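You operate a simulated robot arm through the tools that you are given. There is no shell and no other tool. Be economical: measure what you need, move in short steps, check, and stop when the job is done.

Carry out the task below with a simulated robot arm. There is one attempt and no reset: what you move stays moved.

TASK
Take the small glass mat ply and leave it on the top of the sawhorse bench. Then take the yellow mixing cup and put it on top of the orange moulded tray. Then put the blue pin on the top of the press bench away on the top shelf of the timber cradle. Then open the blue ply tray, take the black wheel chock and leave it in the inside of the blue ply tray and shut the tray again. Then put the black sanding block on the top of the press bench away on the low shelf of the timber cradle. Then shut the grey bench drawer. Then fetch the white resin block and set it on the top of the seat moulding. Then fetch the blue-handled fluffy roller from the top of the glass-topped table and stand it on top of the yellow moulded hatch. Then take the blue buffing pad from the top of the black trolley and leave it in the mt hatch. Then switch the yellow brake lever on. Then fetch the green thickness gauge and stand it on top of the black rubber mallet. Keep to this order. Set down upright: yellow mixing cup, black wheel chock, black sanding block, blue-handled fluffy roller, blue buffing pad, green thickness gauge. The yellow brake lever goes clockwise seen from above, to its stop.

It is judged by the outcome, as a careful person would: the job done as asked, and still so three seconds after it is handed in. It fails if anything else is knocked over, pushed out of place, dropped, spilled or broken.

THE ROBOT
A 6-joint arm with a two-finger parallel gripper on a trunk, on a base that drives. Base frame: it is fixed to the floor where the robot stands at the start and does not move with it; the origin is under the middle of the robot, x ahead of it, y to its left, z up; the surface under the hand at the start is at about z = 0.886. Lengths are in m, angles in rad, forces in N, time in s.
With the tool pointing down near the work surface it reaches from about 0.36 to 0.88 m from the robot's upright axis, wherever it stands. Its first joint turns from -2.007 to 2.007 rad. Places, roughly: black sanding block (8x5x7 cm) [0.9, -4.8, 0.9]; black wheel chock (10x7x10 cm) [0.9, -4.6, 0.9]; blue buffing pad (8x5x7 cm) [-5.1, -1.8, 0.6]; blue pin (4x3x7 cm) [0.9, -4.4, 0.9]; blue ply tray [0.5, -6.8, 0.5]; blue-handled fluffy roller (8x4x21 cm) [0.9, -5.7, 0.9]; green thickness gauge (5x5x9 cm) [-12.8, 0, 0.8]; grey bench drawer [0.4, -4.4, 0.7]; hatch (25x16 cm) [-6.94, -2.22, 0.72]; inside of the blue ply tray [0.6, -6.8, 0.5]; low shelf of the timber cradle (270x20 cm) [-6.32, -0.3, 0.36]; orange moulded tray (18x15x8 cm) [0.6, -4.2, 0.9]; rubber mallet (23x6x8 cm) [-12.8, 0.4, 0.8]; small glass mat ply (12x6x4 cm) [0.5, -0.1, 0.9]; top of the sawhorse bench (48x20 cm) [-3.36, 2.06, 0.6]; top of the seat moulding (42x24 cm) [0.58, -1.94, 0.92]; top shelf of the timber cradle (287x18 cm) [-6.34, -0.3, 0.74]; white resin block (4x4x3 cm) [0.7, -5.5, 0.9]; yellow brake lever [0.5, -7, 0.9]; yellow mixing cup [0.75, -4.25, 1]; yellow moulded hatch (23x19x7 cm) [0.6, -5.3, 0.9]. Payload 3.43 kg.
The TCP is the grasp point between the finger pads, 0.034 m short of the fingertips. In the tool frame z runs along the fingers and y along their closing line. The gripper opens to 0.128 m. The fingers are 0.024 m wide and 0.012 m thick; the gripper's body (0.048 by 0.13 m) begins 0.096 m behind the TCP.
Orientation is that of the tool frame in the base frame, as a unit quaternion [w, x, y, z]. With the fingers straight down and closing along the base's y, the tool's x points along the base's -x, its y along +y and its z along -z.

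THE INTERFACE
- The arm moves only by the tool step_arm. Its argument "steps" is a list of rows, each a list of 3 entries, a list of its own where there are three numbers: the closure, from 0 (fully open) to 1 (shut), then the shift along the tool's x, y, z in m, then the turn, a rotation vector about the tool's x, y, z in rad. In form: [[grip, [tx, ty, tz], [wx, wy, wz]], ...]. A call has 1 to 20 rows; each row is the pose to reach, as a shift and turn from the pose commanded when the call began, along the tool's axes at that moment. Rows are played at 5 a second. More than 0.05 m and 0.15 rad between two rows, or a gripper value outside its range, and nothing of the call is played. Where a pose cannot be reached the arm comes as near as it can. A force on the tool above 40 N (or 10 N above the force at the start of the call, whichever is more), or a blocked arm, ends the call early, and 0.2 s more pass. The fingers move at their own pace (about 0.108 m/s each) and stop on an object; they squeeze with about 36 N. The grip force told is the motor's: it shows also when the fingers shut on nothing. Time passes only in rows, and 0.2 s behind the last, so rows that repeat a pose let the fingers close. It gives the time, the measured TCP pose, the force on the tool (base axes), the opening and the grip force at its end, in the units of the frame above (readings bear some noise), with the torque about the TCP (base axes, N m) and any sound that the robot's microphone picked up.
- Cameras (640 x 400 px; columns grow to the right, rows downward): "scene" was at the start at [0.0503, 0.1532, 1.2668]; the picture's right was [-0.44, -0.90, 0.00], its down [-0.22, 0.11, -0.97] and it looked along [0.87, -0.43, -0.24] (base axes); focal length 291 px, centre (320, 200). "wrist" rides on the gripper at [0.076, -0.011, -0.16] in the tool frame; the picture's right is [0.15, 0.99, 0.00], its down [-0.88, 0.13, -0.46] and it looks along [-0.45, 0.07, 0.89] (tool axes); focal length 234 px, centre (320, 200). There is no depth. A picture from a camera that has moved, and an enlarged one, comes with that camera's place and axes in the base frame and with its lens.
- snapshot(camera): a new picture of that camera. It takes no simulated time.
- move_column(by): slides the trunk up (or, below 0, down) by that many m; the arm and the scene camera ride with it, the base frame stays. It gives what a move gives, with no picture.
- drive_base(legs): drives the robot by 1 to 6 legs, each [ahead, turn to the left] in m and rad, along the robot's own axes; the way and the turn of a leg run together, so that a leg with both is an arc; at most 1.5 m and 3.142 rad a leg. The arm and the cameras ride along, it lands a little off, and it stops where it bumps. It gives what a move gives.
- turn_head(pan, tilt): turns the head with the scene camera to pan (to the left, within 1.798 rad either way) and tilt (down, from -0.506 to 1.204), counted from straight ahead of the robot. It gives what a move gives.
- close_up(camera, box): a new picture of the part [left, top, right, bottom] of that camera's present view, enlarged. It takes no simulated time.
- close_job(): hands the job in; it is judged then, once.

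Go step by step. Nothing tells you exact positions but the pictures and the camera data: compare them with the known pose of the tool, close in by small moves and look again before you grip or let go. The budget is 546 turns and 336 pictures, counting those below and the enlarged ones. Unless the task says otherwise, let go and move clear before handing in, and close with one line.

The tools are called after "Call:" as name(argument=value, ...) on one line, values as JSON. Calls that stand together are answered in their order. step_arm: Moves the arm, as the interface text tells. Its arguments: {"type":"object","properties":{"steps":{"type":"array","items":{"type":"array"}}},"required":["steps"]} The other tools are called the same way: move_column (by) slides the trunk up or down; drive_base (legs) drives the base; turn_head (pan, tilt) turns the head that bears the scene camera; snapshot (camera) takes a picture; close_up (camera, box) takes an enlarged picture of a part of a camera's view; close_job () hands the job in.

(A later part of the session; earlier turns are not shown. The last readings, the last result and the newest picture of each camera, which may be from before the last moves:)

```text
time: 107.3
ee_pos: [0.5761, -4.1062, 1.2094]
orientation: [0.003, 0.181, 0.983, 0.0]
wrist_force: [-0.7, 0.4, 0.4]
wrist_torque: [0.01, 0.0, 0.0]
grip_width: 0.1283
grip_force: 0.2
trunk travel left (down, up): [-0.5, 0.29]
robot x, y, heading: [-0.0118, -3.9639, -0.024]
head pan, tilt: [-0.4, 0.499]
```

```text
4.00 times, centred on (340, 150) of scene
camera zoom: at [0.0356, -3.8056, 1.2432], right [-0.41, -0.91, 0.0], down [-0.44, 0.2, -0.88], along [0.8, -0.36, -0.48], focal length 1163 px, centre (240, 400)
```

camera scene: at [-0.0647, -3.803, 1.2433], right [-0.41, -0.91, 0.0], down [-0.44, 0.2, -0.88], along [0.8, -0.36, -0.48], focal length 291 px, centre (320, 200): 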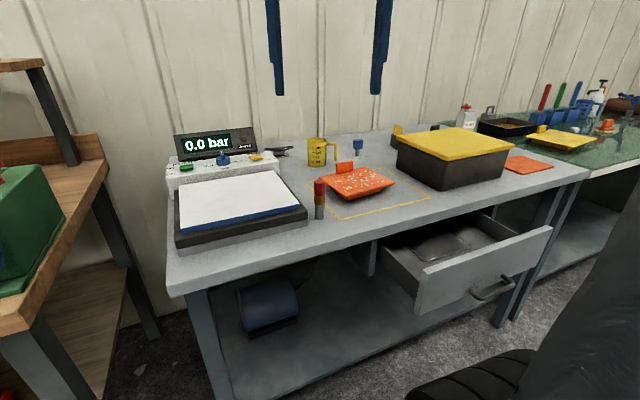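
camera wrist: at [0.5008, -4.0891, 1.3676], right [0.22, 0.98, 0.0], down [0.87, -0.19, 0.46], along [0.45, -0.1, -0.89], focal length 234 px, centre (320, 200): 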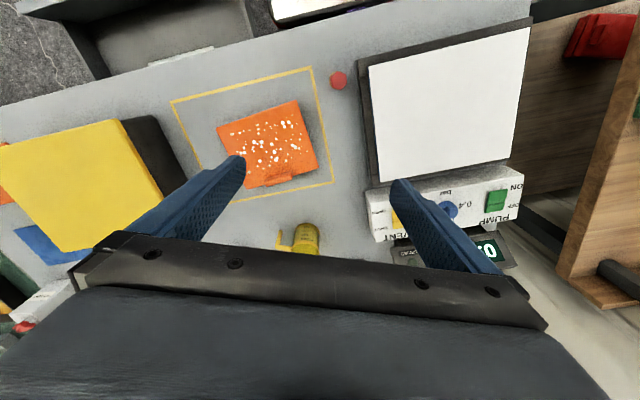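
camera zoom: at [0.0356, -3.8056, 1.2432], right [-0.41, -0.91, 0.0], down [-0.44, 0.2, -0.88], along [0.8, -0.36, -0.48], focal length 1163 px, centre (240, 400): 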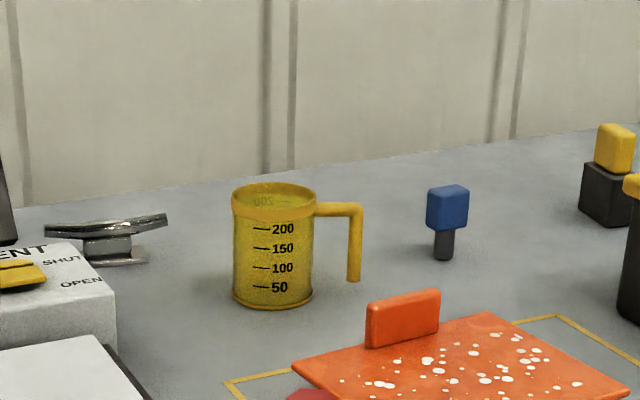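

The handle points to -y, so I'll close along x. Cup centre ≈ [0.765, -4.168], rim ≈ 0.965. I hover above it with the hand turned.

Call:
step_arm(steps=[[0, [-0.02, 0.001, 0.007], [0, 0, 0.121]], [0, [-0.04, 0.002, 0.014], [0, 0, 0.241]], [0, [-0.06, 0.003, 0.021], [0, 0, 0.362]], [0, [-0.08, 0.004, 0.028], [0, 0, 0.483]], [0, [-0.1, 0.005, 0.035], [0, 0, 0.603]], [0, [-0.12, 0.006, 0.042], [0, 0, 0.724]], [0, [-0.14, 0.007, 0.049], [0, 0, 0.845]], [0, [-0.16, 0.008, 0.056], [0, 0, 0.965]], [0, [-0.18, 0.009, 0.063], [0, 0, 1.086]], [0, [-0.199, 0.009, 0.07], [0, 0, 1.207]], [0, [-0.199, 0.009, 0.07], [0, 0, 1.207]]])

Call:
snapshot(camera="wrist")

Call:
snapshot(camera="scene")

```text
time: 109.7
ee_pos: [0.7632, -4.1675, 1.1393]
orientation: [0.003, 0.708, 0.706, 0.001]
wrist_force: [-0.1, 0.6, 0.1]
wrist_torque: [-0.02, -0.01, 0.01]
grip_width: 0.1282
grip_force: 0.0
trunk travel left (down, up): [-0.5, 0.29]
robot x, y, heading: [-0.0196, -3.963, -0.02]
head pan, tilt: [-0.4, 0.499]
```

```text
299 pictures are left
camera wrist: at [0.7528, -4.0917, 1.2991], right [0.99, 0.14, 0.0], down [0.13, -0.88, 0.46], along [0.07, -0.45, -0.89], focal length 234 px, centre (320, 200)
```

wrist: 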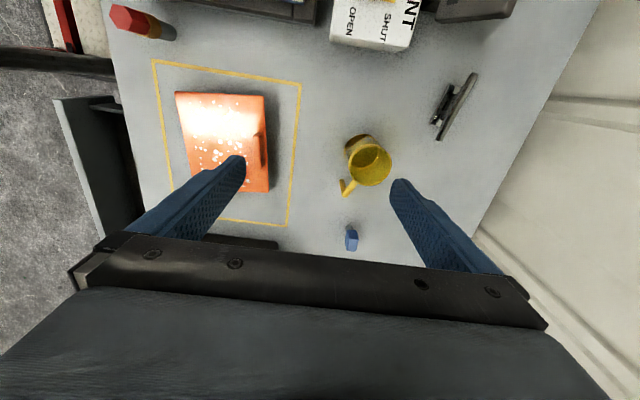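

```text
298 pictures are left
camera scene: at [0.0357, -3.8056, 1.2432], right [-0.41, -0.91, 0.0], down [-0.44, 0.2, -0.88], along [0.8, -0.36, -0.48], focal length 291 px, centre (320, 200)
```

scene: 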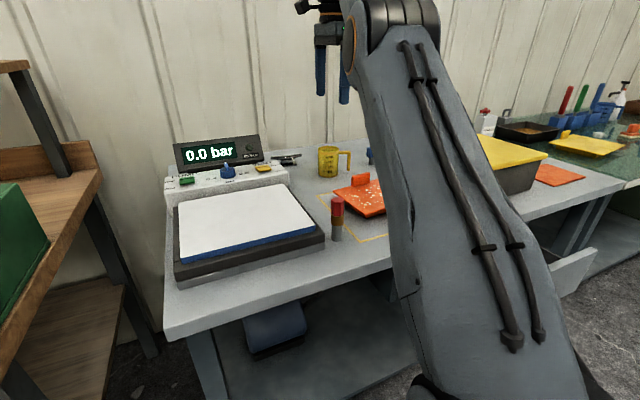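

Triangulating with both cameras, this bench is lower (≈0.845) and the cup stands at about [0.85, -4.20], rim ≈ 0.93. That is a bit far, so I edge forward 7 cm and re-measure.

Call:
drive_base(legs=[[0.07, 0]])

Call:
snapshot(camera="wrist")

Call:
close_up(camera="scene", box=[260, 100, 420, 200])

```text
time: 110.7
ee_pos: [0.8328, -4.17, 1.1401]
orientation: [0.003, 0.708, 0.707, 0.001]
wrist_force: [0.2, 0.6, -0.6]
wrist_torque: [0.0, -0.04, -0.02]
grip_width: 0.1281
grip_force: 0.1
trunk travel left (down, up): [-0.5, 0.29]
robot x, y, heading: [0.0514, -3.9684, -0.024]
head pan, tilt: [-0.4, 0.499]
```

```text
297 pictures are left
camera wrist: at [0.8222, -4.0934, 1.2992], right [0.99, 0.14, 0.0], down [0.13, -0.88, 0.46], along [0.07, -0.45, -0.89], focal length 234 px, centre (320, 200)
```

wrist: 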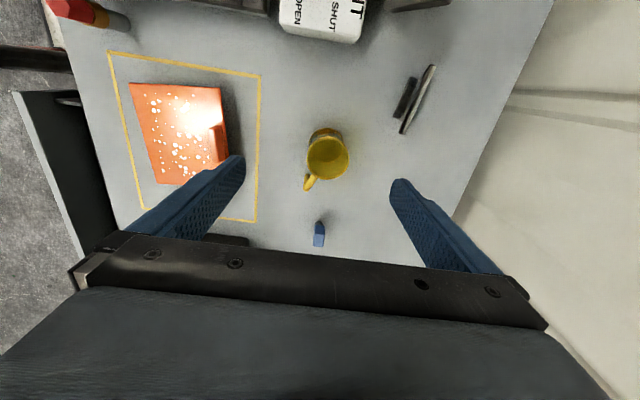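

```text
4.00 times, centred on (340, 150) of scene
camera zoom: at [0.1053, -3.8074, 1.2432], right [-0.41, -0.91, 0.0], down [-0.44, 0.2, -0.88], along [0.8, -0.36, -0.48], focal length 1163 px, centre (240, 400)
```

zoom: 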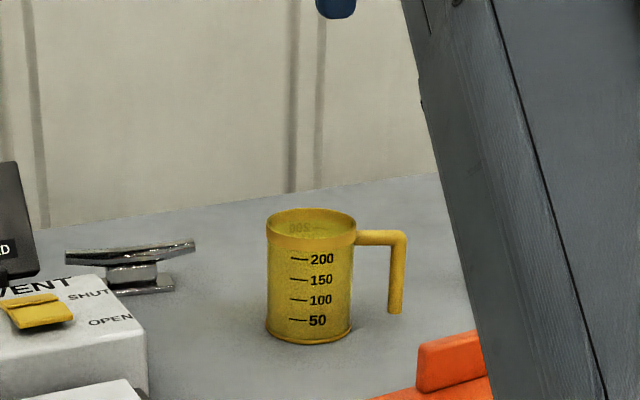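

Cup fixed at [0.852, -4.200], base 0.846. I align, turn slightly to keep off the handle, and descend around it.

Call:
step_arm(steps=[[0, [-0.01, 0.007, 0], [0, 0, 0.1]], [0, [-0.02, 0.013, 0.0], [0, 0, 0.2]], [0, [-0.03, 0.019, 0.02], [0, 0, 0.3]], [0, [-0.03, 0.019, 0.065], [0, 0, 0.3]], [0, [-0.03, 0.019, 0.11], [0, 0, 0.3]], [0, [-0.03, 0.019, 0.13], [0, 0, 0.3]], [0, [-0.03, 0.019, 0.13], [0, 0, 0.3]]])

Call:
snapshot(camera="wrist")

Call:
close_up(camera="scene", box=[260, 80, 420, 180])

```text
time: 112.3
ee_pos: [0.853, -4.1993, 1.0103]
orientation: [0.002, 0.805, 0.593, 0.002]
wrist_force: [1.1, 0.3, 0.3]
wrist_torque: [0.04, -0.01, -0.01]
grip_width: 0.128
grip_force: 0.1
out of reach, approached as far as the arm can: row 2, 3
trunk travel left (down, up): [-0.5, 0.29]
robot x, y, heading: [0.0514, -3.9614, -0.025]
head pan, tilt: [-0.4, 0.499]
```

```text
295 pictures are left
camera wrist: at [0.8649, -4.1238, 1.1696], right [0.99, -0.15, 0.01], down [-0.14, -0.88, 0.46], along [-0.07, -0.45, -0.89], focal length 234 px, centre (320, 200)
```

wrist: 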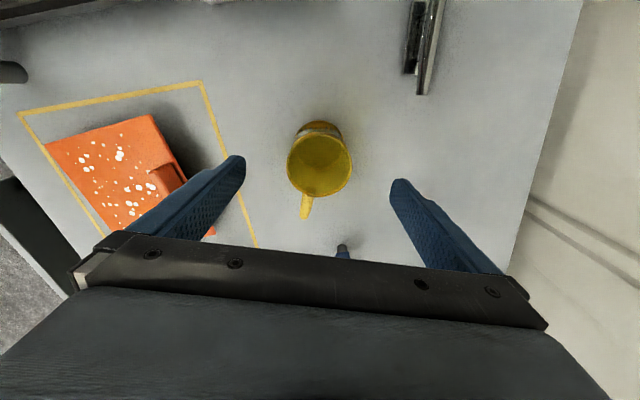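

```text
4.00 times, centred on (340, 130) of scene
camera zoom: at [0.1054, -3.8074, 1.2432], right [-0.41, -0.91, 0.0], down [-0.44, 0.2, -0.88], along [0.8, -0.36, -0.48], focal length 1163 px, centre (240, 480)
```

zoom: 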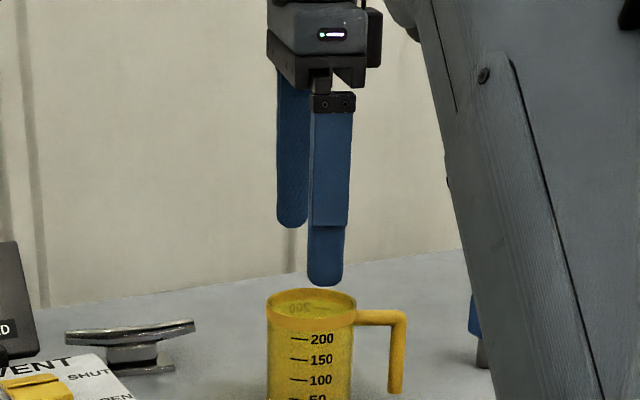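

Aligned over the cup. I descend to the body and close.

Call:
step_arm(steps=[[0, [0, 0, 0.04], [0, 0, 0]], [0, [0, 0, 0.08], [0, 0, 0]], [0, [0, 0, 0.112], [0, 0, 0]], [0, [0, 0, 0.112], [0, 0, 0]], [0.4, [0, 0, 0.112], [0, 0, 0]], [1, [0, 0, 0.112], [0, 0, 0]], [1, [0, 0, 0.112], [0, 0, 0]], [1, [0, 0, 0.112], [0, 0, 0]]])

Call:
snapshot(camera="wrist")

Call:
close_up(camera="scene", box=[260, 80, 420, 180])

```text
time: 114.1
ee_pos: [0.8534, -4.2001, 0.8973]
orientation: [0.002, 0.805, 0.593, 0.002]
wrist_force: [-0.7, -0.4, 0.4]
wrist_torque: [0.02, -0.01, -0.02]
grip_width: 0.0647
grip_force: 36.0
trunk travel left (down, up): [-0.5, 0.29]
robot x, y, heading: [0.0522, -3.9601, -0.026]
head pan, tilt: [-0.4, 0.499]
```

```text
293 pictures are left
camera wrist: at [0.8658, -4.1239, 1.057], right [0.99, -0.15, 0.0], down [-0.14, -0.88, 0.46], along [-0.07, -0.45, -0.89], focal length 234 px, centre (320, 200)
```

wrist: 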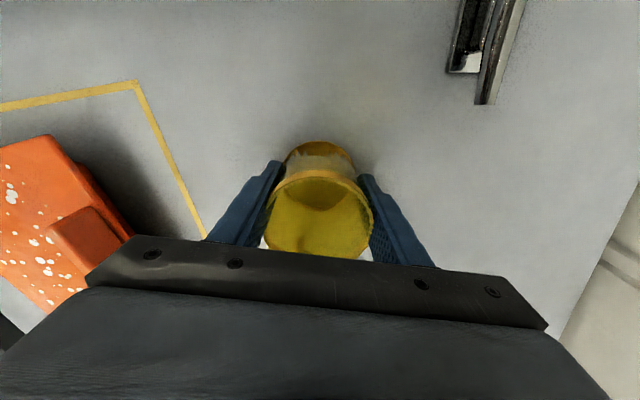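

```text
4.00 times, centred on (340, 130) of scene
camera zoom: at [0.1054, -3.8074, 1.2432], right [-0.41, -0.91, 0.0], down [-0.44, 0.2, -0.88], along [0.8, -0.36, -0.48], focal length 1163 px, centre (240, 480)
```

zoom: 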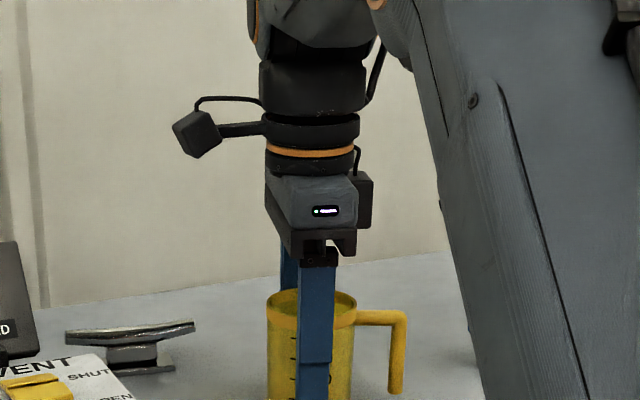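

The cup is held (65 mm). I lift it and carry it over the free front part of the orange tray, whose plate spans about x 0.53–0.68, y -4.31…-4.13.

Call:
step_arm(steps=[[1, [0, 0, -0.02], [0, 0, 0]], [1, [0, 0, -0.06], [0, 0, 0]], [1, [0, 0, -0.1], [0, 0, 0]], [1, [0, 0, -0.14], [0, 0, 0]], [1, [-0.016, -0.042, -0.14], [0, 0, 0]], [1, [-0.032, -0.084, -0.14], [0, 0, 0]], [1, [-0.048, -0.125, -0.14], [0, 0, 0]], [1, [-0.064, -0.167, -0.14], [0, 0, 0]], [1, [-0.08, -0.209, -0.14], [0, 0, 0]], [1, [-0.0965, -0.2507, -0.14], [0, 0, 0]], [1, [-0.0965, -0.2507, -0.14], [0, 0, 0]]])

Call:
snapshot(camera="wrist")

Call:
snapshot(camera="scene")

```text
time: 116.5
ee_pos: [0.5859, -4.2162, 1.0364]
orientation: [0.003, 0.805, 0.593, 0.001]
wrist_force: [0.5, -0.3, -0.9]
wrist_torque: [0.03, -0.01, -0.01]
grip_width: 0.065
grip_force: 35.8
trunk travel left (down, up): [-0.5, 0.29]
robot x, y, heading: [0.0529, -3.9703, -0.025]
head pan, tilt: [-0.4, 0.499]
```

```text
291 pictures are left
camera wrist: at [0.5968, -4.1406, 1.196], right [0.99, -0.15, 0.01], down [-0.14, -0.88, 0.46], along [-0.07, -0.45, -0.89], focal length 234 px, centre (320, 200)
```

wrist: 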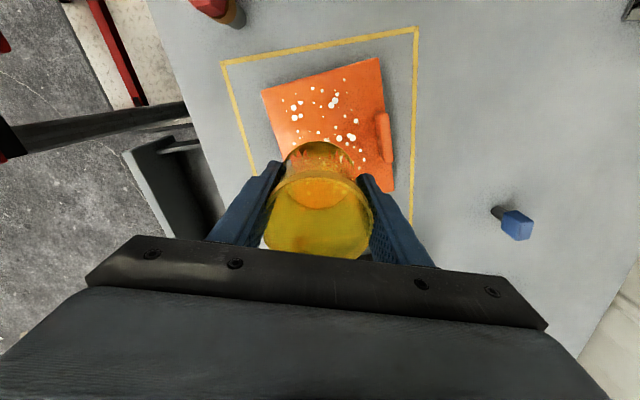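

```text
290 pictures are left
camera scene: at [0.1054, -3.8074, 1.2432], right [-0.41, -0.91, 0.0], down [-0.44, 0.2, -0.88], along [0.8, -0.36, -0.48], focal length 291 px, centre (320, 200)
```

scene: 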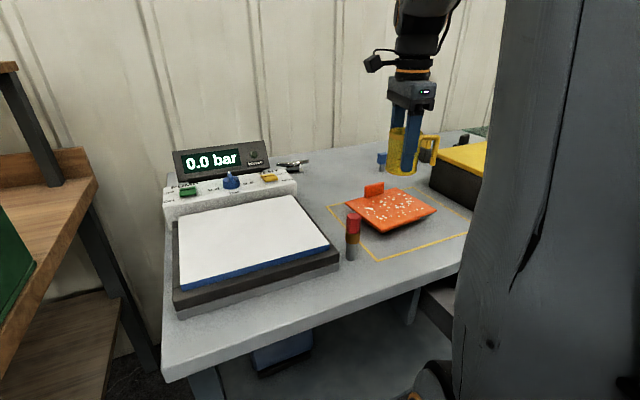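

The cup sits over bare plate, clear of the raised tab. I lower it, slowing near z≈0.89 until contact.

Call:
step_arm(steps=[[1, [0, -0.004, 0.04], [0, 0, 0]], [1, [0, -0.004, 0.08], [0, 0, 0]], [1, [0, -0.004, 0.09], [0, 0, 0]], [1, [0, -0.004, 0.094], [0, 0, 0]], [1, [0, -0.004, 0.096], [0, 0, 0]], [1, [0, -0.004, 0.096], [0, 0, 0]]])

Call:
close_up(camera="scene", box=[320, 130, 480, 230])

```text
time: 117.9
ee_pos: [0.5818, -4.2165, 0.9409]
orientation: [0.002, 0.806, 0.592, 0.001]
wrist_force: [-0.2, -0.8, -0.2]
wrist_torque: [0.0, 0.04, 0.0]
grip_width: 0.0649
grip_force: 36.8
trunk travel left (down, up): [-0.5, 0.29]
robot x, y, heading: [0.0492, -3.9629, -0.023]
head pan, tilt: [-0.4, 0.499]
```

```text
4.00 times, centred on (400, 180) of scene
camera zoom: at [0.1054, -3.8074, 1.2432], right [-0.41, -0.91, 0.0], down [-0.44, 0.2, -0.88], along [0.8, -0.36, -0.48], focal length 1163 px, centre (0, 280)
```

zoom: 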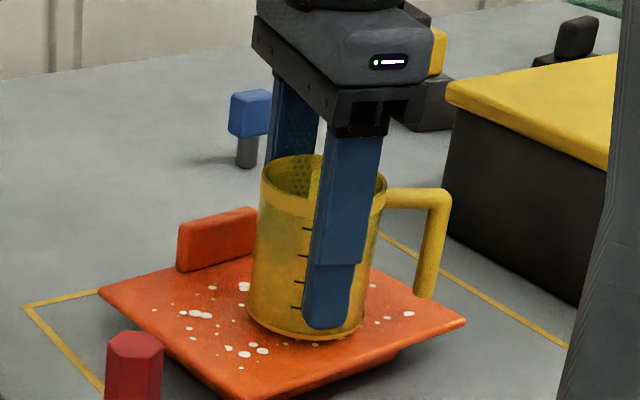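

Nearly there; I continue down millimetre by millimetre.

Call:
step_arm(steps=[[1, [0, 0, 0.002], [0, 0, 0]], [1, [0, 0, 0.004], [0, 0, 0]], [1, [0, 0, 0.005], [0, 0, 0]], [1, [0, 0, 0.006], [0, 0, 0]]])

```text
time: 118.9
ee_pos: [0.5801, -4.2157, 0.9346]
orientation: [0.001, 0.806, 0.592, 0.002]
wrist_force: [-0.2, -0.2, 3.2]
wrist_torque: [0.05, 0.16, -0.01]
grip_width: 0.0647
grip_force: 35.9
trunk travel left (down, up): [-0.5, 0.29]
robot x, y, heading: [0.0524, -3.9667, -0.024]
head pan, tilt: [-0.4, 0.499]
```

Contact begins (3 N). One more millimetre, then release with a small opening and rise.

Call:
step_arm(steps=[[1, [0, 0, 0.001], [0, 0, 0]], [0.45, [0, 0, 0.001], [0, 0, 0]], [0.37, [0, 0, 0.001], [0, 0, 0]], [0.37, [0, 0, 0.001], [0, 0, 0]], [0.37, [0, 0, -0.03], [0, 0, 0]], [0.37, [0, 0, -0.07], [0, 0, 0]], [0.37, [0, 0, -0.11], [0, 0, 0]], [0.37, [0, 0, -0.15], [0, 0, 0]], [0.37, [0, 0, -0.15], [0, 0, 0]]])

Call:
close_up(camera="scene", box=[320, 130, 480, 230])

Call:
snapshot(camera="wrist")

```text
time: 120.9
ee_pos: [0.5818, -4.2159, 1.0862]
orientation: [0.002, 0.806, 0.592, 0.001]
wrist_force: [-0.2, -0.3, -0.2]
wrist_torque: [0.0, -0.01, -0.02]
grip_width: 0.0806
grip_force: 0.0
trunk travel left (down, up): [-0.5, 0.29]
robot x, y, heading: [0.0512, -3.9662, -0.026]
head pan, tilt: [-0.4, 0.499]
```

```text
4.00 times, centred on (400, 180) of scene
camera zoom: at [0.1054, -3.8074, 1.2432], right [-0.41, -0.91, 0.0], down [-0.44, 0.2, -0.88], along [0.8, -0.36, -0.48], focal length 1163 px, centre (0, 280)
```

zoom: 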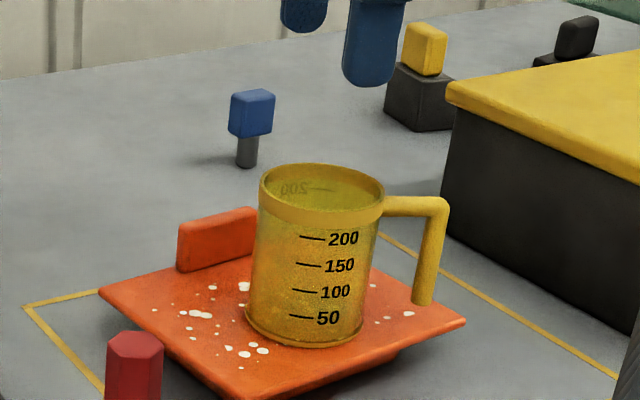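

```text
287 pictures are left
camera wrist: at [0.5935, -4.14, 1.2446], right [0.99, -0.15, 0.0], down [-0.14, -0.88, 0.46], along [-0.07, -0.45, -0.89], focal length 234 px, centre (320, 200)
```

wrist: 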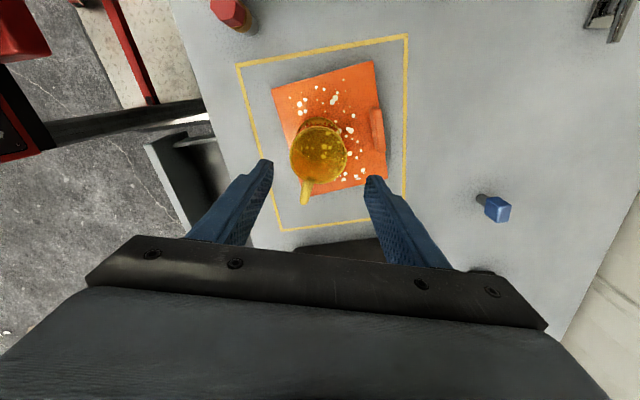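

The cup stands upright on the tray. The pin is at about [0.87, -4.385], too far from here; I check how the base sits relative to the open drawer before shifting right.

Call:
turn_head(pan=-0.7, tilt=0.95)

Call:
snapshot(camera="scene")

Call:
turn_head(pan=0.0, tilt=1.1)

Call:
snapshot(camera="scene")

```text
time: 121.8
ee_pos: [0.5822, -4.2154, 1.084]
orientation: [0.002, 0.805, 0.593, 0.002]
wrist_force: [0.3, 0.3, -0.8]
wrist_torque: [-0.01, 0.0, 0.0]
grip_width: 0.0807
grip_force: 0.2
trunk travel left (down, up): [-0.5, 0.29]
robot x, y, heading: [0.0526, -3.9644, -0.028]
head pan, tilt: [-0.7, 0.949]
```

```text
286 pictures are left
camera scene: at [0.0769, -3.8181, 1.2058], right [-0.66, -0.75, 0.0], down [-0.61, 0.54, -0.58], along [0.44, -0.39, -0.81], focal length 291 px, centre (320, 200)
```

scene: 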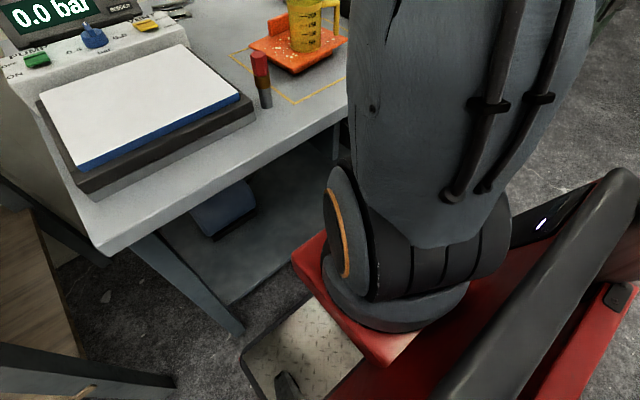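

```text
time: 122.9
ee_pos: [0.5822, -4.2157, 1.0846]
orientation: [0.002, 0.806, 0.592, 0.002]
wrist_force: [0.2, -0.5, 0.3]
wrist_torque: [0.01, 0.01, 0.03]
grip_width: 0.0806
grip_force: 0.1
trunk travel left (down, up): [-0.5, 0.29]
robot x, y, heading: [0.047, -3.9664, -0.025]
head pan, tilt: [0.0, 1.1]
```

```text
285 pictures are left
camera scene: at [0.0856, -3.7715, 1.1955], right [-0.03, -1.0, 0.0], down [-0.89, 0.02, -0.45], along [0.45, -0.01, -0.89], focal length 291 px, centre (320, 200)
```

scene: 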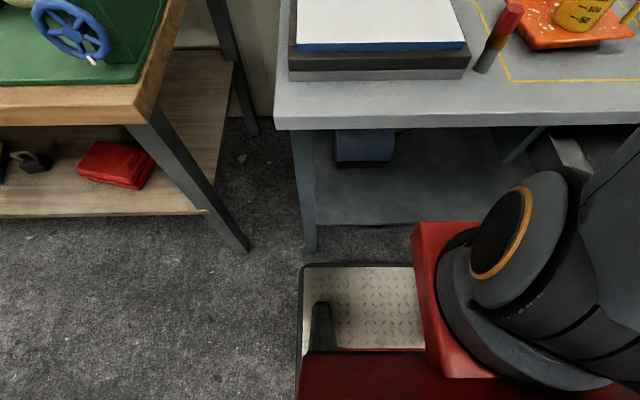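

The red arm carriage sticks forward at about drawer height, so I'll reach the pin, chock and sanding block from the right side of the drawer instead. I back out, go right, and look.

Call:
drive_base(legs=[[-0.6, 0], [0, -1.546], [0.79, 0], [0, 1.571]])

Call:
turn_head(pan=0.1, tilt=0.4)

Call:
snapshot(camera="scene")

```text
time: 137.7
ee_pos: [-0.021, -4.9786, 1.0853]
orientation: [0.002, 0.798, 0.602, 0.001]
wrist_force: [0.2, -0.4, 0.1]
wrist_torque: [-0.02, 0.04, -0.02]
grip_width: 0.0807
grip_force: 0.0
trunk travel left (down, up): [-0.5, 0.29]
robot x, y, heading: [-0.5585, -4.7395, -0.002]
head pan, tilt: [0.0, 1.1]
```

```text
time: 138.8
ee_pos: [-0.0217, -4.9792, 1.085]
orientation: [0.002, 0.799, 0.602, 0.002]
wrist_force: [-0.1, -1.2, 0.4]
wrist_torque: [0.02, -0.01, 0.02]
grip_width: 0.0809
grip_force: 0.2
trunk travel left (down, up): [-0.5, 0.29]
robot x, y, heading: [-0.5596, -4.7426, -0.001]
head pan, tilt: [0.099, 0.4]
```

```text
284 pictures are left
camera scene: at [-0.4983, -4.5368, 1.2523], right [0.1, -1.0, 0.0], down [-0.39, -0.04, -0.92], along [0.92, 0.09, -0.39], focal length 291 px, centre (320, 200)
```

scene: 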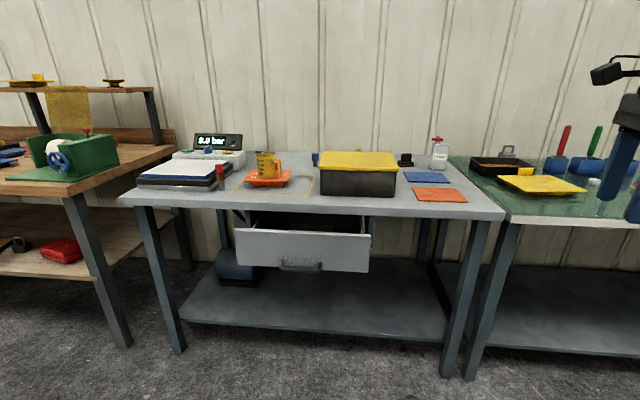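

Bench right end is at y≈-5.05; the sanding block stands right of the box. I raise the hand a bit and drive up to x≈0.1, just right of the drawer.

Call:
step_arm(steps=[[0, [0, 0, -0.04], [0, 0, 0]], [0, [0, 0, -0.08], [0, 0, 0]], [0, [0, 0, -0.12], [0, 0, 0]]])

Call:
drive_base(legs=[[0.66, 0]])

Call:
turn_head(pan=0.1, tilt=0.7)

Call:
snapshot(camera="scene")

Call:
snapshot(camera="wrist")

```text
time: 139.6
ee_pos: [-0.0217, -4.9787, 1.2061]
orientation: [0.003, 0.798, 0.602, 0.002]
wrist_force: [0.2, 0.5, 0.0]
wrist_torque: [0.04, 0.03, -0.01]
grip_width: 0.128
grip_force: 0.1
trunk travel left (down, up): [-0.5, 0.29]
robot x, y, heading: [-0.5583, -4.7383, -0.006]
head pan, tilt: [0.099, 0.4]
```

```text
time: 143.2
ee_pos: [0.6336, -4.9927, 1.2051]
orientation: [0.002, 0.803, 0.596, 0.001]
wrist_force: [0.3, 0.9, -0.3]
wrist_torque: [0.02, -0.01, -0.02]
grip_width: 0.1282
grip_force: 0.2
trunk travel left (down, up): [-0.5, 0.29]
robot x, y, heading: [0.1038, -4.7432, -0.019]
head pan, tilt: [0.099, 0.4]
```

```text
time: 144.1
ee_pos: [0.6333, -4.9936, 1.2063]
orientation: [0.002, 0.802, 0.597, 0.002]
wrist_force: [0.4, 0.9, -0.5]
wrist_torque: [-0.01, -0.01, 0.0]
grip_width: 0.1278
grip_force: 0.1
trunk travel left (down, up): [-0.5, 0.29]
robot x, y, heading: [0.1011, -4.7484, -0.015]
head pan, tilt: [0.099, 0.7]
```

```text
283 pictures are left
camera scene: at [0.1556, -4.545, 1.2256], right [0.08, -1.0, 0.0], down [-0.64, -0.05, -0.77], along [0.76, 0.06, -0.64], focal length 291 px, centre (320, 200)
```

scene: 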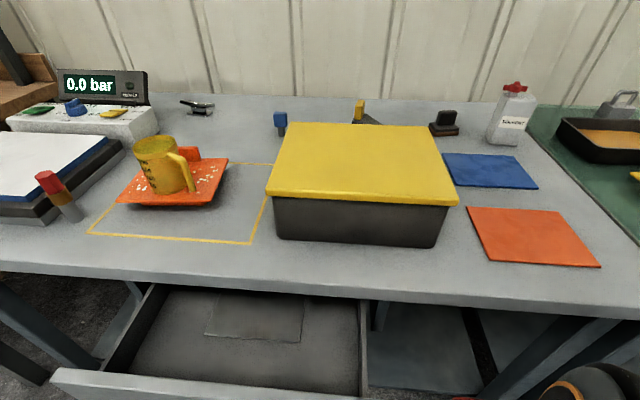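

```text
282 pictures are left
camera wrist: at [0.6446, -4.917, 1.3648], right [0.99, -0.15, 0.0], down [-0.13, -0.88, 0.46], along [-0.06, -0.45, -0.89], focal length 234 px, centre (320, 200)
```

wrist: 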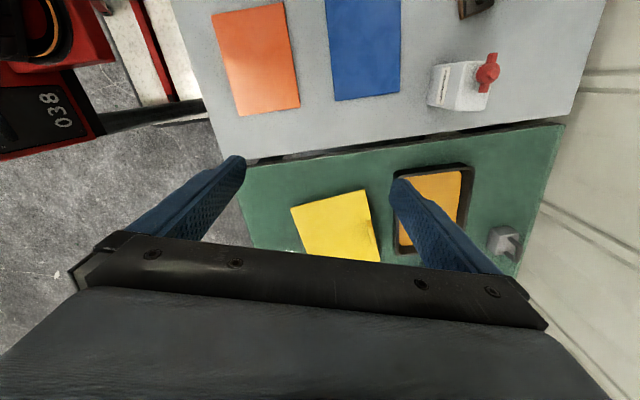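

The pin is at about [0.88, -4.38]. I bring the hand over it, closing along y, and inspect from above.

Call:
step_arm(steps=[[0, [0.04, 0.005, 0], [0, 0, -0.13]], [0, [0.08, 0.01, 0], [0, 0, -0.26]], [0, [0.12, 0.015, 0], [0, 0, -0.39]], [0, [0.16, 0.02, 0], [0, 0, -0.52]], [0, [0.2, 0.025, 0], [0, 0, -0.65]], [0, [0.24, 0.03, 0], [0, 0, -0.78]], [0, [0.28, 0.03, 0], [0, 0, -0.91]], [0, [0.32, 0.03, 0], [0, 0, -1.04]], [0, [0.36, 0.03, 0], [0, 0, -1.17]], [0, [0.4, 0.03, 0], [0, 0, -1.3]], [0, [0.44, 0.02, 0], [0, 0, -1.43]], [0, [0.48, 0.01, 0], [0, 0, -1.56]], [0, [0.52, 0.0, 0], [0, 0, -1.69]], [0, [0.56, 0.0, 0], [0, 0, -1.82]], [0, [0.6, 0.0, 0], [0, 0, -1.86]], [0, [0.6, 0.0, 0], [0, 0, -1.86]]])

Call:
snapshot(camera="wrist")

Call:
close_up(camera="scene", box=[240, 80, 400, 180])

```text
time: 147.4
ee_pos: [0.8008, -4.421, 1.2026]
orientation: [0.002, 0.002, 1.0, 0.0]
wrist_force: [-0.4, 0.4, 0.0]
wrist_torque: [0.03, 0.01, 0.02]
grip_width: 0.1281
grip_force: 0.1
out of reach, approached as far as the arm can: row 15, 16
trunk travel left (down, up): [-0.5, 0.29]
robot x, y, heading: [0.1008, -4.7437, -0.019]
head pan, tilt: [0.099, 0.7]
```

```text
281 pictures are left
camera wrist: at [0.725, -4.4318, 1.3609], right [-0.14, 0.99, 0.0], down [0.88, 0.13, 0.46], along [0.45, 0.06, -0.89], focal length 234 px, centre (320, 200)
```

wrist: 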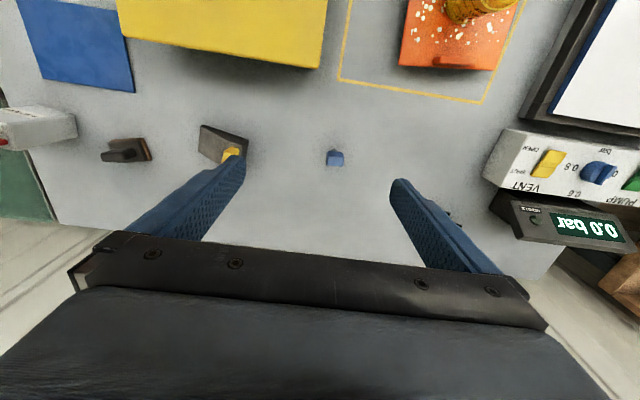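

```text
4.00 times, centred on (320, 130) of scene
camera zoom: at [0.1555, -4.5449, 1.2255], right [0.08, -1.0, 0.0], down [-0.64, -0.05, -0.76], along [0.76, 0.06, -0.64], focal length 1163 px, centre (320, 480)
```

zoom: 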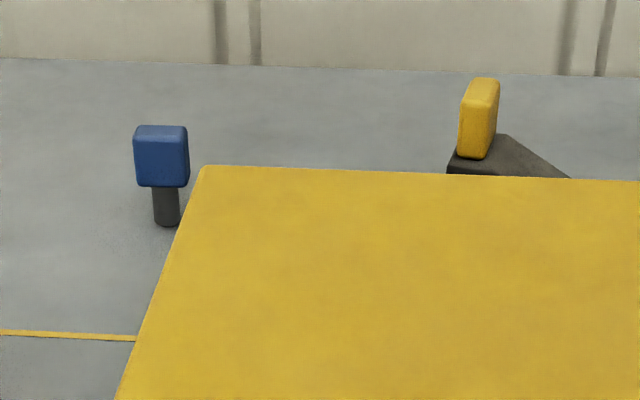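

Pin head centre ≈ [0.862, -4.385, 0.897]. I descend, moving in over it, then check once more before closing.

Call:
step_arm(steps=[[0.3, [0, 0.01, 0.04], [0, 0, 0]], [0.3, [-0.01, 0.02, 0.08], [0, 0, 0]], [0.3, [-0.03, 0.036, 0.12], [0, 0, 0]], [0.3, [-0.05, 0.036, 0.16], [0, 0, 0]], [0.3, [-0.061, 0.036, 0.2], [0, 0, 0]], [0.3, [-0.061, 0.036, 0.23], [0, 0, 0]], [0.3, [-0.061, 0.036, 0.23], [0, 0, 0]]])

Call:
snapshot(camera="wrist")

Call:
close_up(camera="scene", box=[220, 80, 380, 180])

```text
time: 149.1
ee_pos: [0.8636, -4.3861, 0.9728]
orientation: [0.002, 0.003, 1.0, 0.0]
wrist_force: [-0.3, 0.8, 1.0]
wrist_torque: [0.0, -0.03, 0.03]
grip_width: 0.0896
grip_force: 0.0
trunk travel left (down, up): [-0.5, 0.29]
robot x, y, heading: [0.1013, -4.7476, -0.014]
head pan, tilt: [0.099, 0.7]
```

```text
279 pictures are left
camera wrist: at [0.7876, -4.3967, 1.1311], right [-0.14, 0.99, 0.0], down [0.88, 0.13, 0.46], along [0.46, 0.06, -0.89], focal length 234 px, centre (320, 200)
```

wrist: 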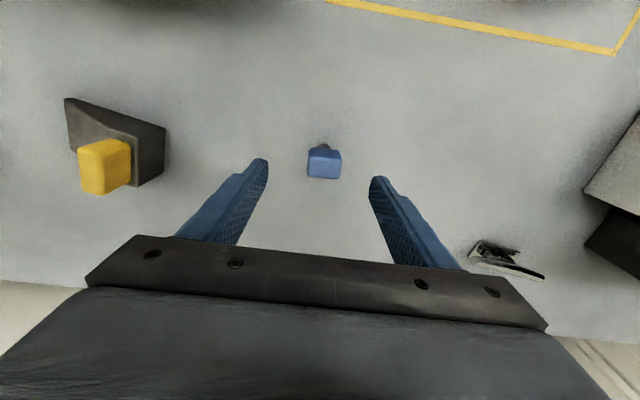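

```text
4.00 times, centred on (300, 130) of scene
camera zoom: at [0.1556, -4.5449, 1.2255], right [0.08, -1.0, 0.0], down [-0.64, -0.05, -0.76], along [0.76, 0.06, -0.64], focal length 1163 px, centre (400, 480)
```

zoom: 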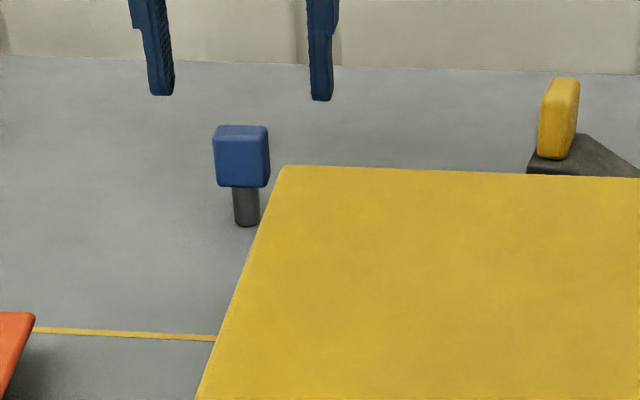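

Well centred. Down 75 mm and close on the head.

Call:
step_arm(steps=[[0.3, [0.003, 0.002, 0.04], [0, 0, 0]], [0.3, [0.003, 0.002, 0.075], [0, 0, 0]], [0.3, [0.003, 0.002, 0.075], [0, 0, 0]], [0.7, [0.003, 0.002, 0.075], [0, 0, 0]], [1, [0.003, 0.002, 0.075], [0, 0, 0]], [1, [0.003, 0.002, 0.075], [0, 0, 0]]])

Call:
close_up(camera="scene", box=[220, 80, 380, 180])

```text
time: 150.4
ee_pos: [0.8602, -4.3834, 0.897]
orientation: [0.004, 0.003, 1.0, -0.001]
wrist_force: [0.3, -0.3, 0.0]
wrist_torque: [0.05, 0.02, -0.01]
grip_width: 0.0333
grip_force: 35.8
trunk travel left (down, up): [-0.5, 0.29]
robot x, y, heading: [0.1007, -4.748, -0.017]
head pan, tilt: [0.099, 0.7]
```

```text
4.00 times, centred on (300, 130) of scene
camera zoom: at [0.1556, -4.5448, 1.2255], right [0.08, -1.0, 0.0], down [-0.64, -0.05, -0.76], along [0.76, 0.06, -0.64], focal length 1163 px, centre (400, 480)
```

zoom: 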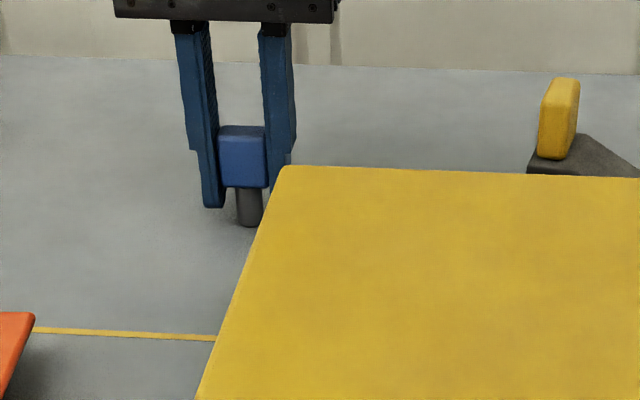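

Pin gripped. I lift it and draw the arm in front of the robot, then back away from the bench.

Call:
step_arm(steps=[[1, [0, 0, -0.03], [0, 0, 0]], [1, [0, 0, -0.075], [0, 0, 0]], [1, [0, 0, -0.12], [0, 0, 0]], [1, [0, 0, -0.165], [0, 0, 0]], [1, [0.02, -0.01, -0.2], [0, 0, 0]], [1, [0.05, -0.035, -0.22], [0, 0, 0]], [1, [0.085, -0.07, -0.22], [0, 0, 0]], [1, [0.12, -0.105, -0.22], [0, 0, 0]], [1, [0.155, -0.14, -0.22], [0, 0, 0]], [1, [0.19, -0.175, -0.22], [0, 0, 0]], [1, [0.225, -0.21, -0.22], [0, 0, 0]], [1, [0.26, -0.245, -0.22], [0, 0, 0]], [1, [0.295, -0.28, -0.22], [0, 0, 0]], [1, [0.31, -0.315, -0.22], [0, 0, 0]], [1, [0.31, -0.33, -0.22], [0, 0, 0]]])

Call:
drive_base(legs=[[-0.7, 0], [0, 2.45]])

Call:
turn_head(pan=0, tilt=0.2)

Call:
snapshot(camera="scene")

```text
time: 153.7
ee_pos: [0.5475, -4.7135, 1.1173]
orientation: [0.003, 0.002, 1.0, -0.001]
wrist_force: [-0.6, 0.7, -1.3]
wrist_torque: [0.01, 0.04, -0.01]
grip_width: 0.0333
grip_force: 36.3
trunk travel left (down, up): [-0.5, 0.29]
robot x, y, heading: [0.0983, -4.7486, -0.017]
head pan, tilt: [0.099, 0.7]
```

```text
time: 163.2
ee_pos: [-0.9588, -4.4679, 1.1162]
orientation: [-0.003, 0.937, -0.35, -0.002]
wrist_force: [0.1, 0.0, -0.2]
wrist_torque: [0.02, 0.01, 0.0]
grip_width: 0.0333
grip_force: 35.9
trunk travel left (down, up): [-0.5, 0.29]
robot x, y, heading: [-0.6001, -4.7306, 2.415]
head pan, tilt: [0.099, 0.7]
```

```text
time: 164.2
ee_pos: [-0.9592, -4.4671, 1.1156]
orientation: [-0.002, 0.936, -0.351, -0.002]
wrist_force: [0.3, 0.1, -1.1]
wrist_torque: [0.0, 0.01, -0.02]
grip_width: 0.033
grip_force: 35.6
trunk travel left (down, up): [-0.5, 0.29]
robot x, y, heading: [-0.6004, -4.732, 2.413]
head pan, tilt: [0.0, 0.201]
```

```text
276 pictures are left
camera scene: at [-0.7746, -4.8398, 1.2708], right [0.67, 0.75, 0.0], down [0.15, -0.13, -0.98], along [-0.73, 0.65, -0.2], focal length 291 px, centre (320, 200)
```

scene: 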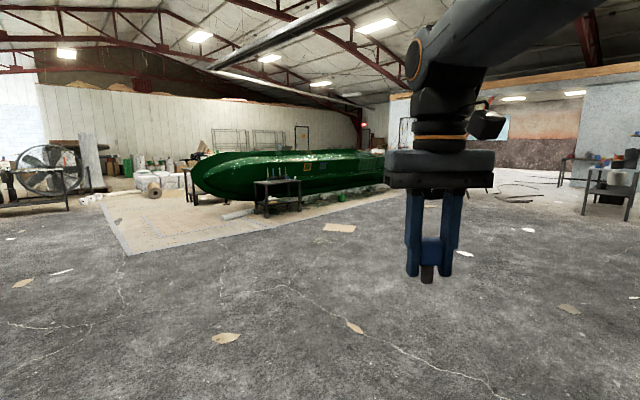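

The green mould with what must be the timber cradle is across the floor. I drive to about [-3.2, -3.2], passing between the floor scraps, and look at it.

Call:
drive_base(legs=[[0, 0.197], [1.5, 0], [1.45, 0], [0, -0.3]])

Call:
snapshot(camera="scene")

Call:
turn_head(pan=0.7, tilt=0.2)

Call:
snapshot(camera="scene")

```text
time: 180.3
ee_pos: [-3.4959, -2.922, 1.1162]
orientation: [-0.002, 0.919, -0.393, -0.003]
wrist_force: [0.0, -0.2, 0.5]
wrist_torque: [-0.03, 0.01, 0.0]
grip_width: 0.0334
grip_force: 36.1
trunk travel left (down, up): [-0.5, 0.29]
robot x, y, heading: [-3.1661, -3.2196, 2.317]
head pan, tilt: [0.0, 0.201]
```

```text
275 pictures are left
camera scene: at [-3.3462, -3.3096, 1.2709], right [0.73, 0.68, 0.0], down [0.14, -0.15, -0.98], along [-0.67, 0.72, -0.2], focal length 291 px, centre (320, 200)
```

scene: 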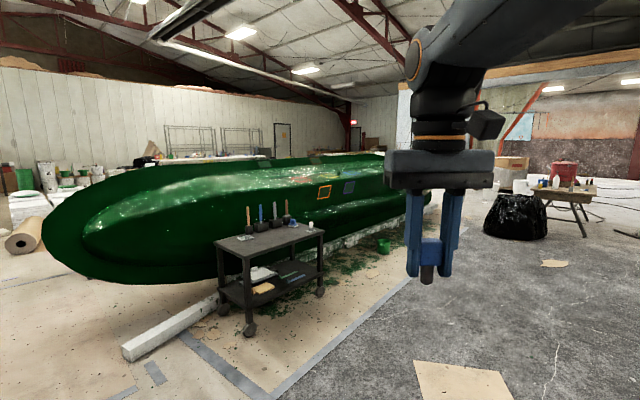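

```text
time: 181.3
ee_pos: [-3.496, -2.9215, 1.1155]
orientation: [-0.002, 0.92, -0.393, -0.002]
wrist_force: [1.3, 0.0, -1.0]
wrist_torque: [0.02, 0.02, 0.0]
grip_width: 0.0335
grip_force: 36.2
trunk travel left (down, up): [-0.5, 0.29]
robot x, y, heading: [-3.1638, -3.2161, 2.317]
head pan, tilt: [0.7, 0.201]
```

```text
274 pictures are left
camera scene: at [-3.3752, -3.3664, 1.2709], right [0.12, 0.99, 0.0], down [0.2, -0.02, -0.98], along [-0.97, 0.12, -0.2], focal length 291 px, centre (320, 200)
```

scene: 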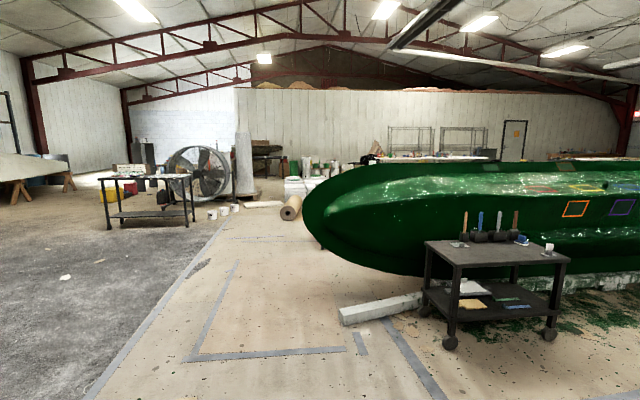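

The hull stands with its ledge side facing us; the cradle centre ([-6.34, -0.3]) projects onto its side right of the trolley. I go round the cardboard to about [-2.95, -0.6] and face it.

Call:
drive_base(legs=[[0, -0.827], [1.3, 0], [1.33, 0], [0, 1.6]])

Call:
turn_head(pan=0.0, tilt=0.2)

Call:
snapshot(camera="scene")

```text
time: 200.2
ee_pos: [-3.4202, -0.6056, 1.1163]
orientation: [-0.001, 1.0, -0.022, -0.003]
wrist_force: [0.6, 0.7, -1.2]
wrist_torque: [0.02, -0.01, 0.04]
grip_width: 0.0335
grip_force: 36.0
trunk travel left (down, up): [-0.5, 0.29]
robot x, y, heading: [-2.9732, -0.5931, 3.087]
head pan, tilt: [0.7, 0.201]
```

```text
time: 201.2
ee_pos: [-3.4201, -0.6071, 1.1174]
orientation: [-0.001, 1.0, -0.022, -0.001]
wrist_force: [-0.1, 0.1, -1.1]
wrist_torque: [0.0, -0.02, 0.0]
grip_width: 0.0335
grip_force: 35.4
trunk travel left (down, up): [-0.5, 0.29]
robot x, y, heading: [-2.9726, -0.5911, 3.086]
head pan, tilt: [0.0, 0.201]
```

```text
273 pictures are left
camera scene: at [-3.0439, -0.783, 1.2709], right [0.06, 1.0, 0.0], down [0.2, -0.01, -0.98], along [-0.98, 0.05, -0.2], focal length 291 px, centre (320, 200)
```

scene: 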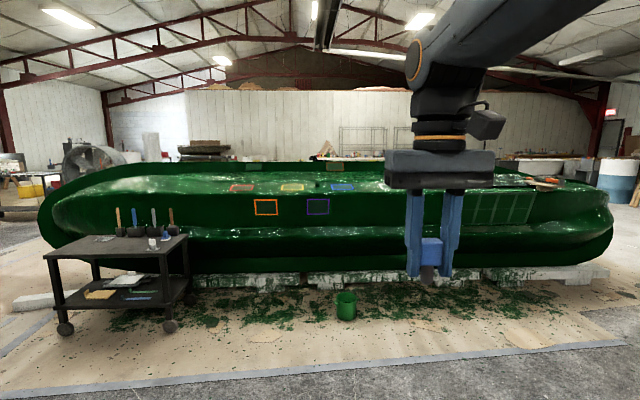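

I see the green hull side-on, with horizontal ledges. I zoom in to identify the cradle's shelves.

Call:
close_up(camera="scene", box=[190, 150, 410, 290])

Call:
close_up(camera="scene", box=[420, 150, 640, 290])

Call:
close_up(camera="scene", box=[0, 150, 220, 290])

```text
2.86 times, centred on (300, 220) of scene
camera zoom: at [-3.0439, -0.783, 1.2709], right [0.06, 1.0, 0.0], down [0.2, -0.01, -0.98], along [-0.98, 0.05, -0.2], focal length 830 px, centre (377, 143)
```

zoom: 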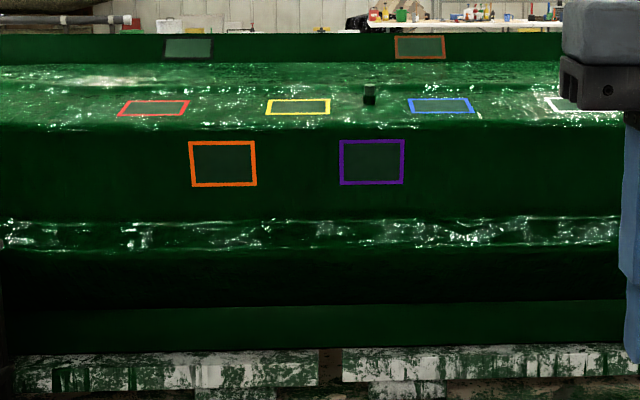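

```text
2.86 times, centred on (530, 220) of scene
camera zoom: at [-3.0439, -0.783, 1.2709], right [0.06, 1.0, 0.0], down [0.2, -0.01, -0.98], along [-0.98, 0.05, -0.2], focal length 830 px, centre (-280, 143)
```

zoom: 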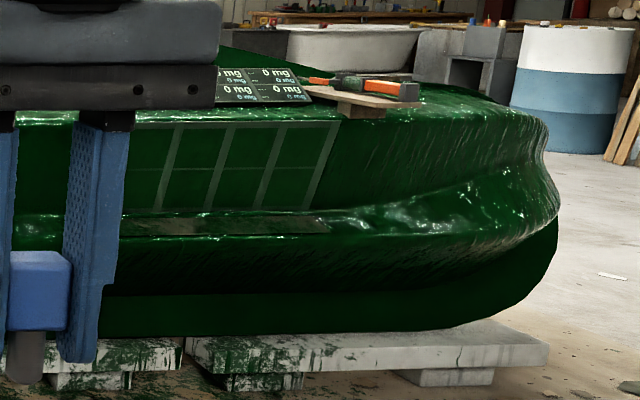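

```text
2.86 times, centred on (110, 220) of scene
camera zoom: at [-3.0439, -0.783, 1.2709], right [0.06, 1.0, 0.0], down [0.2, -0.01, -0.98], along [-0.98, 0.05, -0.2], focal length 830 px, centre (920, 143)
```

zoom: 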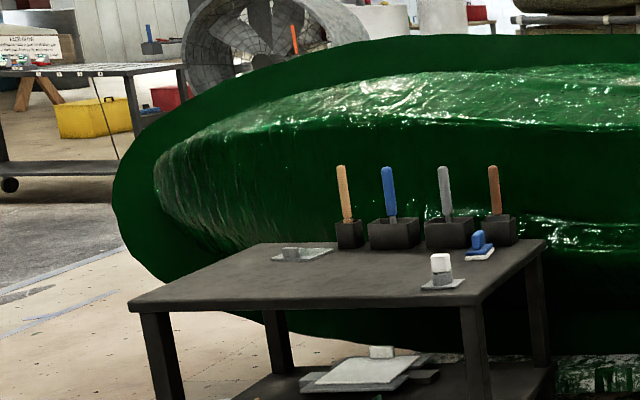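

The cradle ([-6.34, -0.3]) must lie on the far side of the hull (near side is at x≈-5.3). I drive around the bow end, keeping off the cardboard, trolley and beam.

Call:
drive_base(legs=[[0, 1.617], [1.35, 0], [1.35, 0], [0, -1.17], [1.2, 0], [1.18, 0]])

Call:
turn_head(pan=-0.6, tilt=0.2)

Call:
snapshot(camera="scene")

```text
time: 232.5
ee_pos: [-5.5895, -4.4548, 1.1167]
orientation: [0.0, 0.977, 0.213, -0.002]
wrist_force: [0.6, -0.1, -1.0]
wrist_torque: [-0.01, -0.02, 0.05]
grip_width: 0.0335
grip_force: 35.6
trunk travel left (down, up): [-0.5, 0.29]
robot x, y, heading: [-5.201, -4.2327, -2.729]
head pan, tilt: [0.0, 0.201]
```

```text
time: 233.5
ee_pos: [-5.5889, -4.4539, 1.1157]
orientation: [0.0, 0.977, 0.213, -0.004]
wrist_force: [-0.7, 0.0, -1.4]
wrist_torque: [0.02, 0.02, 0.0]
grip_width: 0.0335
grip_force: 35.9
trunk travel left (down, up): [-0.5, 0.29]
robot x, y, heading: [-5.1992, -4.2355, -2.723]
head pan, tilt: [-0.6, 0.201]
```

```text
269 pictures are left
camera scene: at [-5.1819, -4.3848, 1.2709], right [0.18, 0.98, 0.0], down [0.2, -0.04, -0.98], along [-0.96, 0.18, -0.2], focal length 291 px, centre (320, 200)
```

scene: 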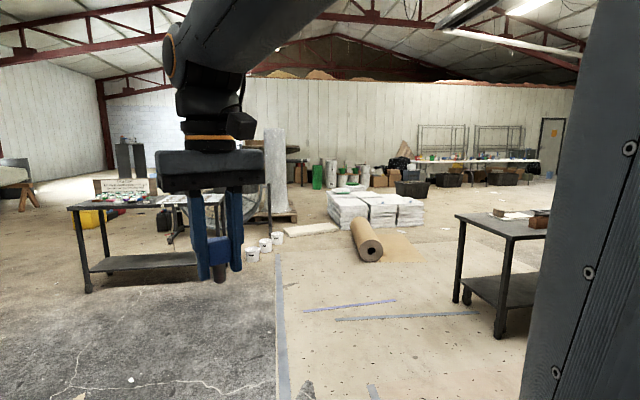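

Another cart stands on the far side of the bow. I drive on past it to about [-7.5, -4.1] and turn to look along the hull's far side.

Call:
drive_base(legs=[[0, -0.477], [1.2, 0], [1.1, 0], [0, -1.4]])

Call:
turn_head(pan=-0.2, tilt=0.25)

Call:
snapshot(camera="scene")

```text
time: 249.6
ee_pos: [-7.5906, -3.6606, 1.1164]
orientation: [-0.003, 0.749, -0.663, -0.001]
wrist_force: [-0.1, 0.5, -1.6]
wrist_torque: [-0.01, -0.04, -0.01]
grip_width: 0.0333
grip_force: 36.1
trunk travel left (down, up): [-0.5, 0.29]
robot x, y, heading: [-7.5024, -4.0995, 1.681]
head pan, tilt: [-0.6, 0.201]
```

```text
time: 250.5
ee_pos: [-7.5899, -3.6621, 1.1166]
orientation: [-0.002, 0.749, -0.663, -0.001]
wrist_force: [-0.3, 0.4, -1.7]
wrist_torque: [-0.01, -0.02, -0.01]
grip_width: 0.0332
grip_force: 36.5
trunk travel left (down, up): [-0.5, 0.29]
robot x, y, heading: [-7.5025, -4.1005, 1.679]
head pan, tilt: [-0.201, 0.25]
```

```text
268 pictures are left
camera scene: at [-7.6832, -4.0618, 1.2663], right [1.0, -0.09, 0.0], down [-0.02, -0.25, -0.97], along [0.09, 0.96, -0.25], focal length 291 px, centre (320, 200)
```

scene: 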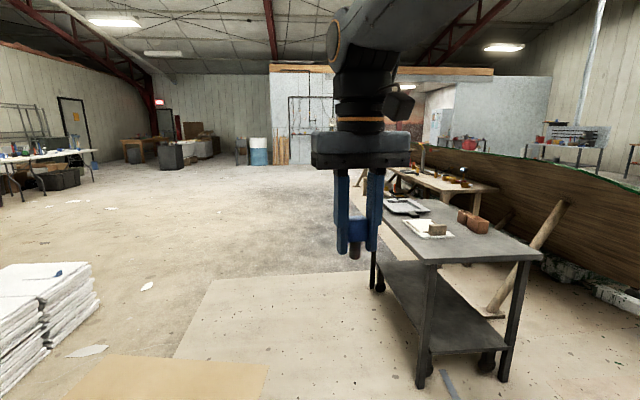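

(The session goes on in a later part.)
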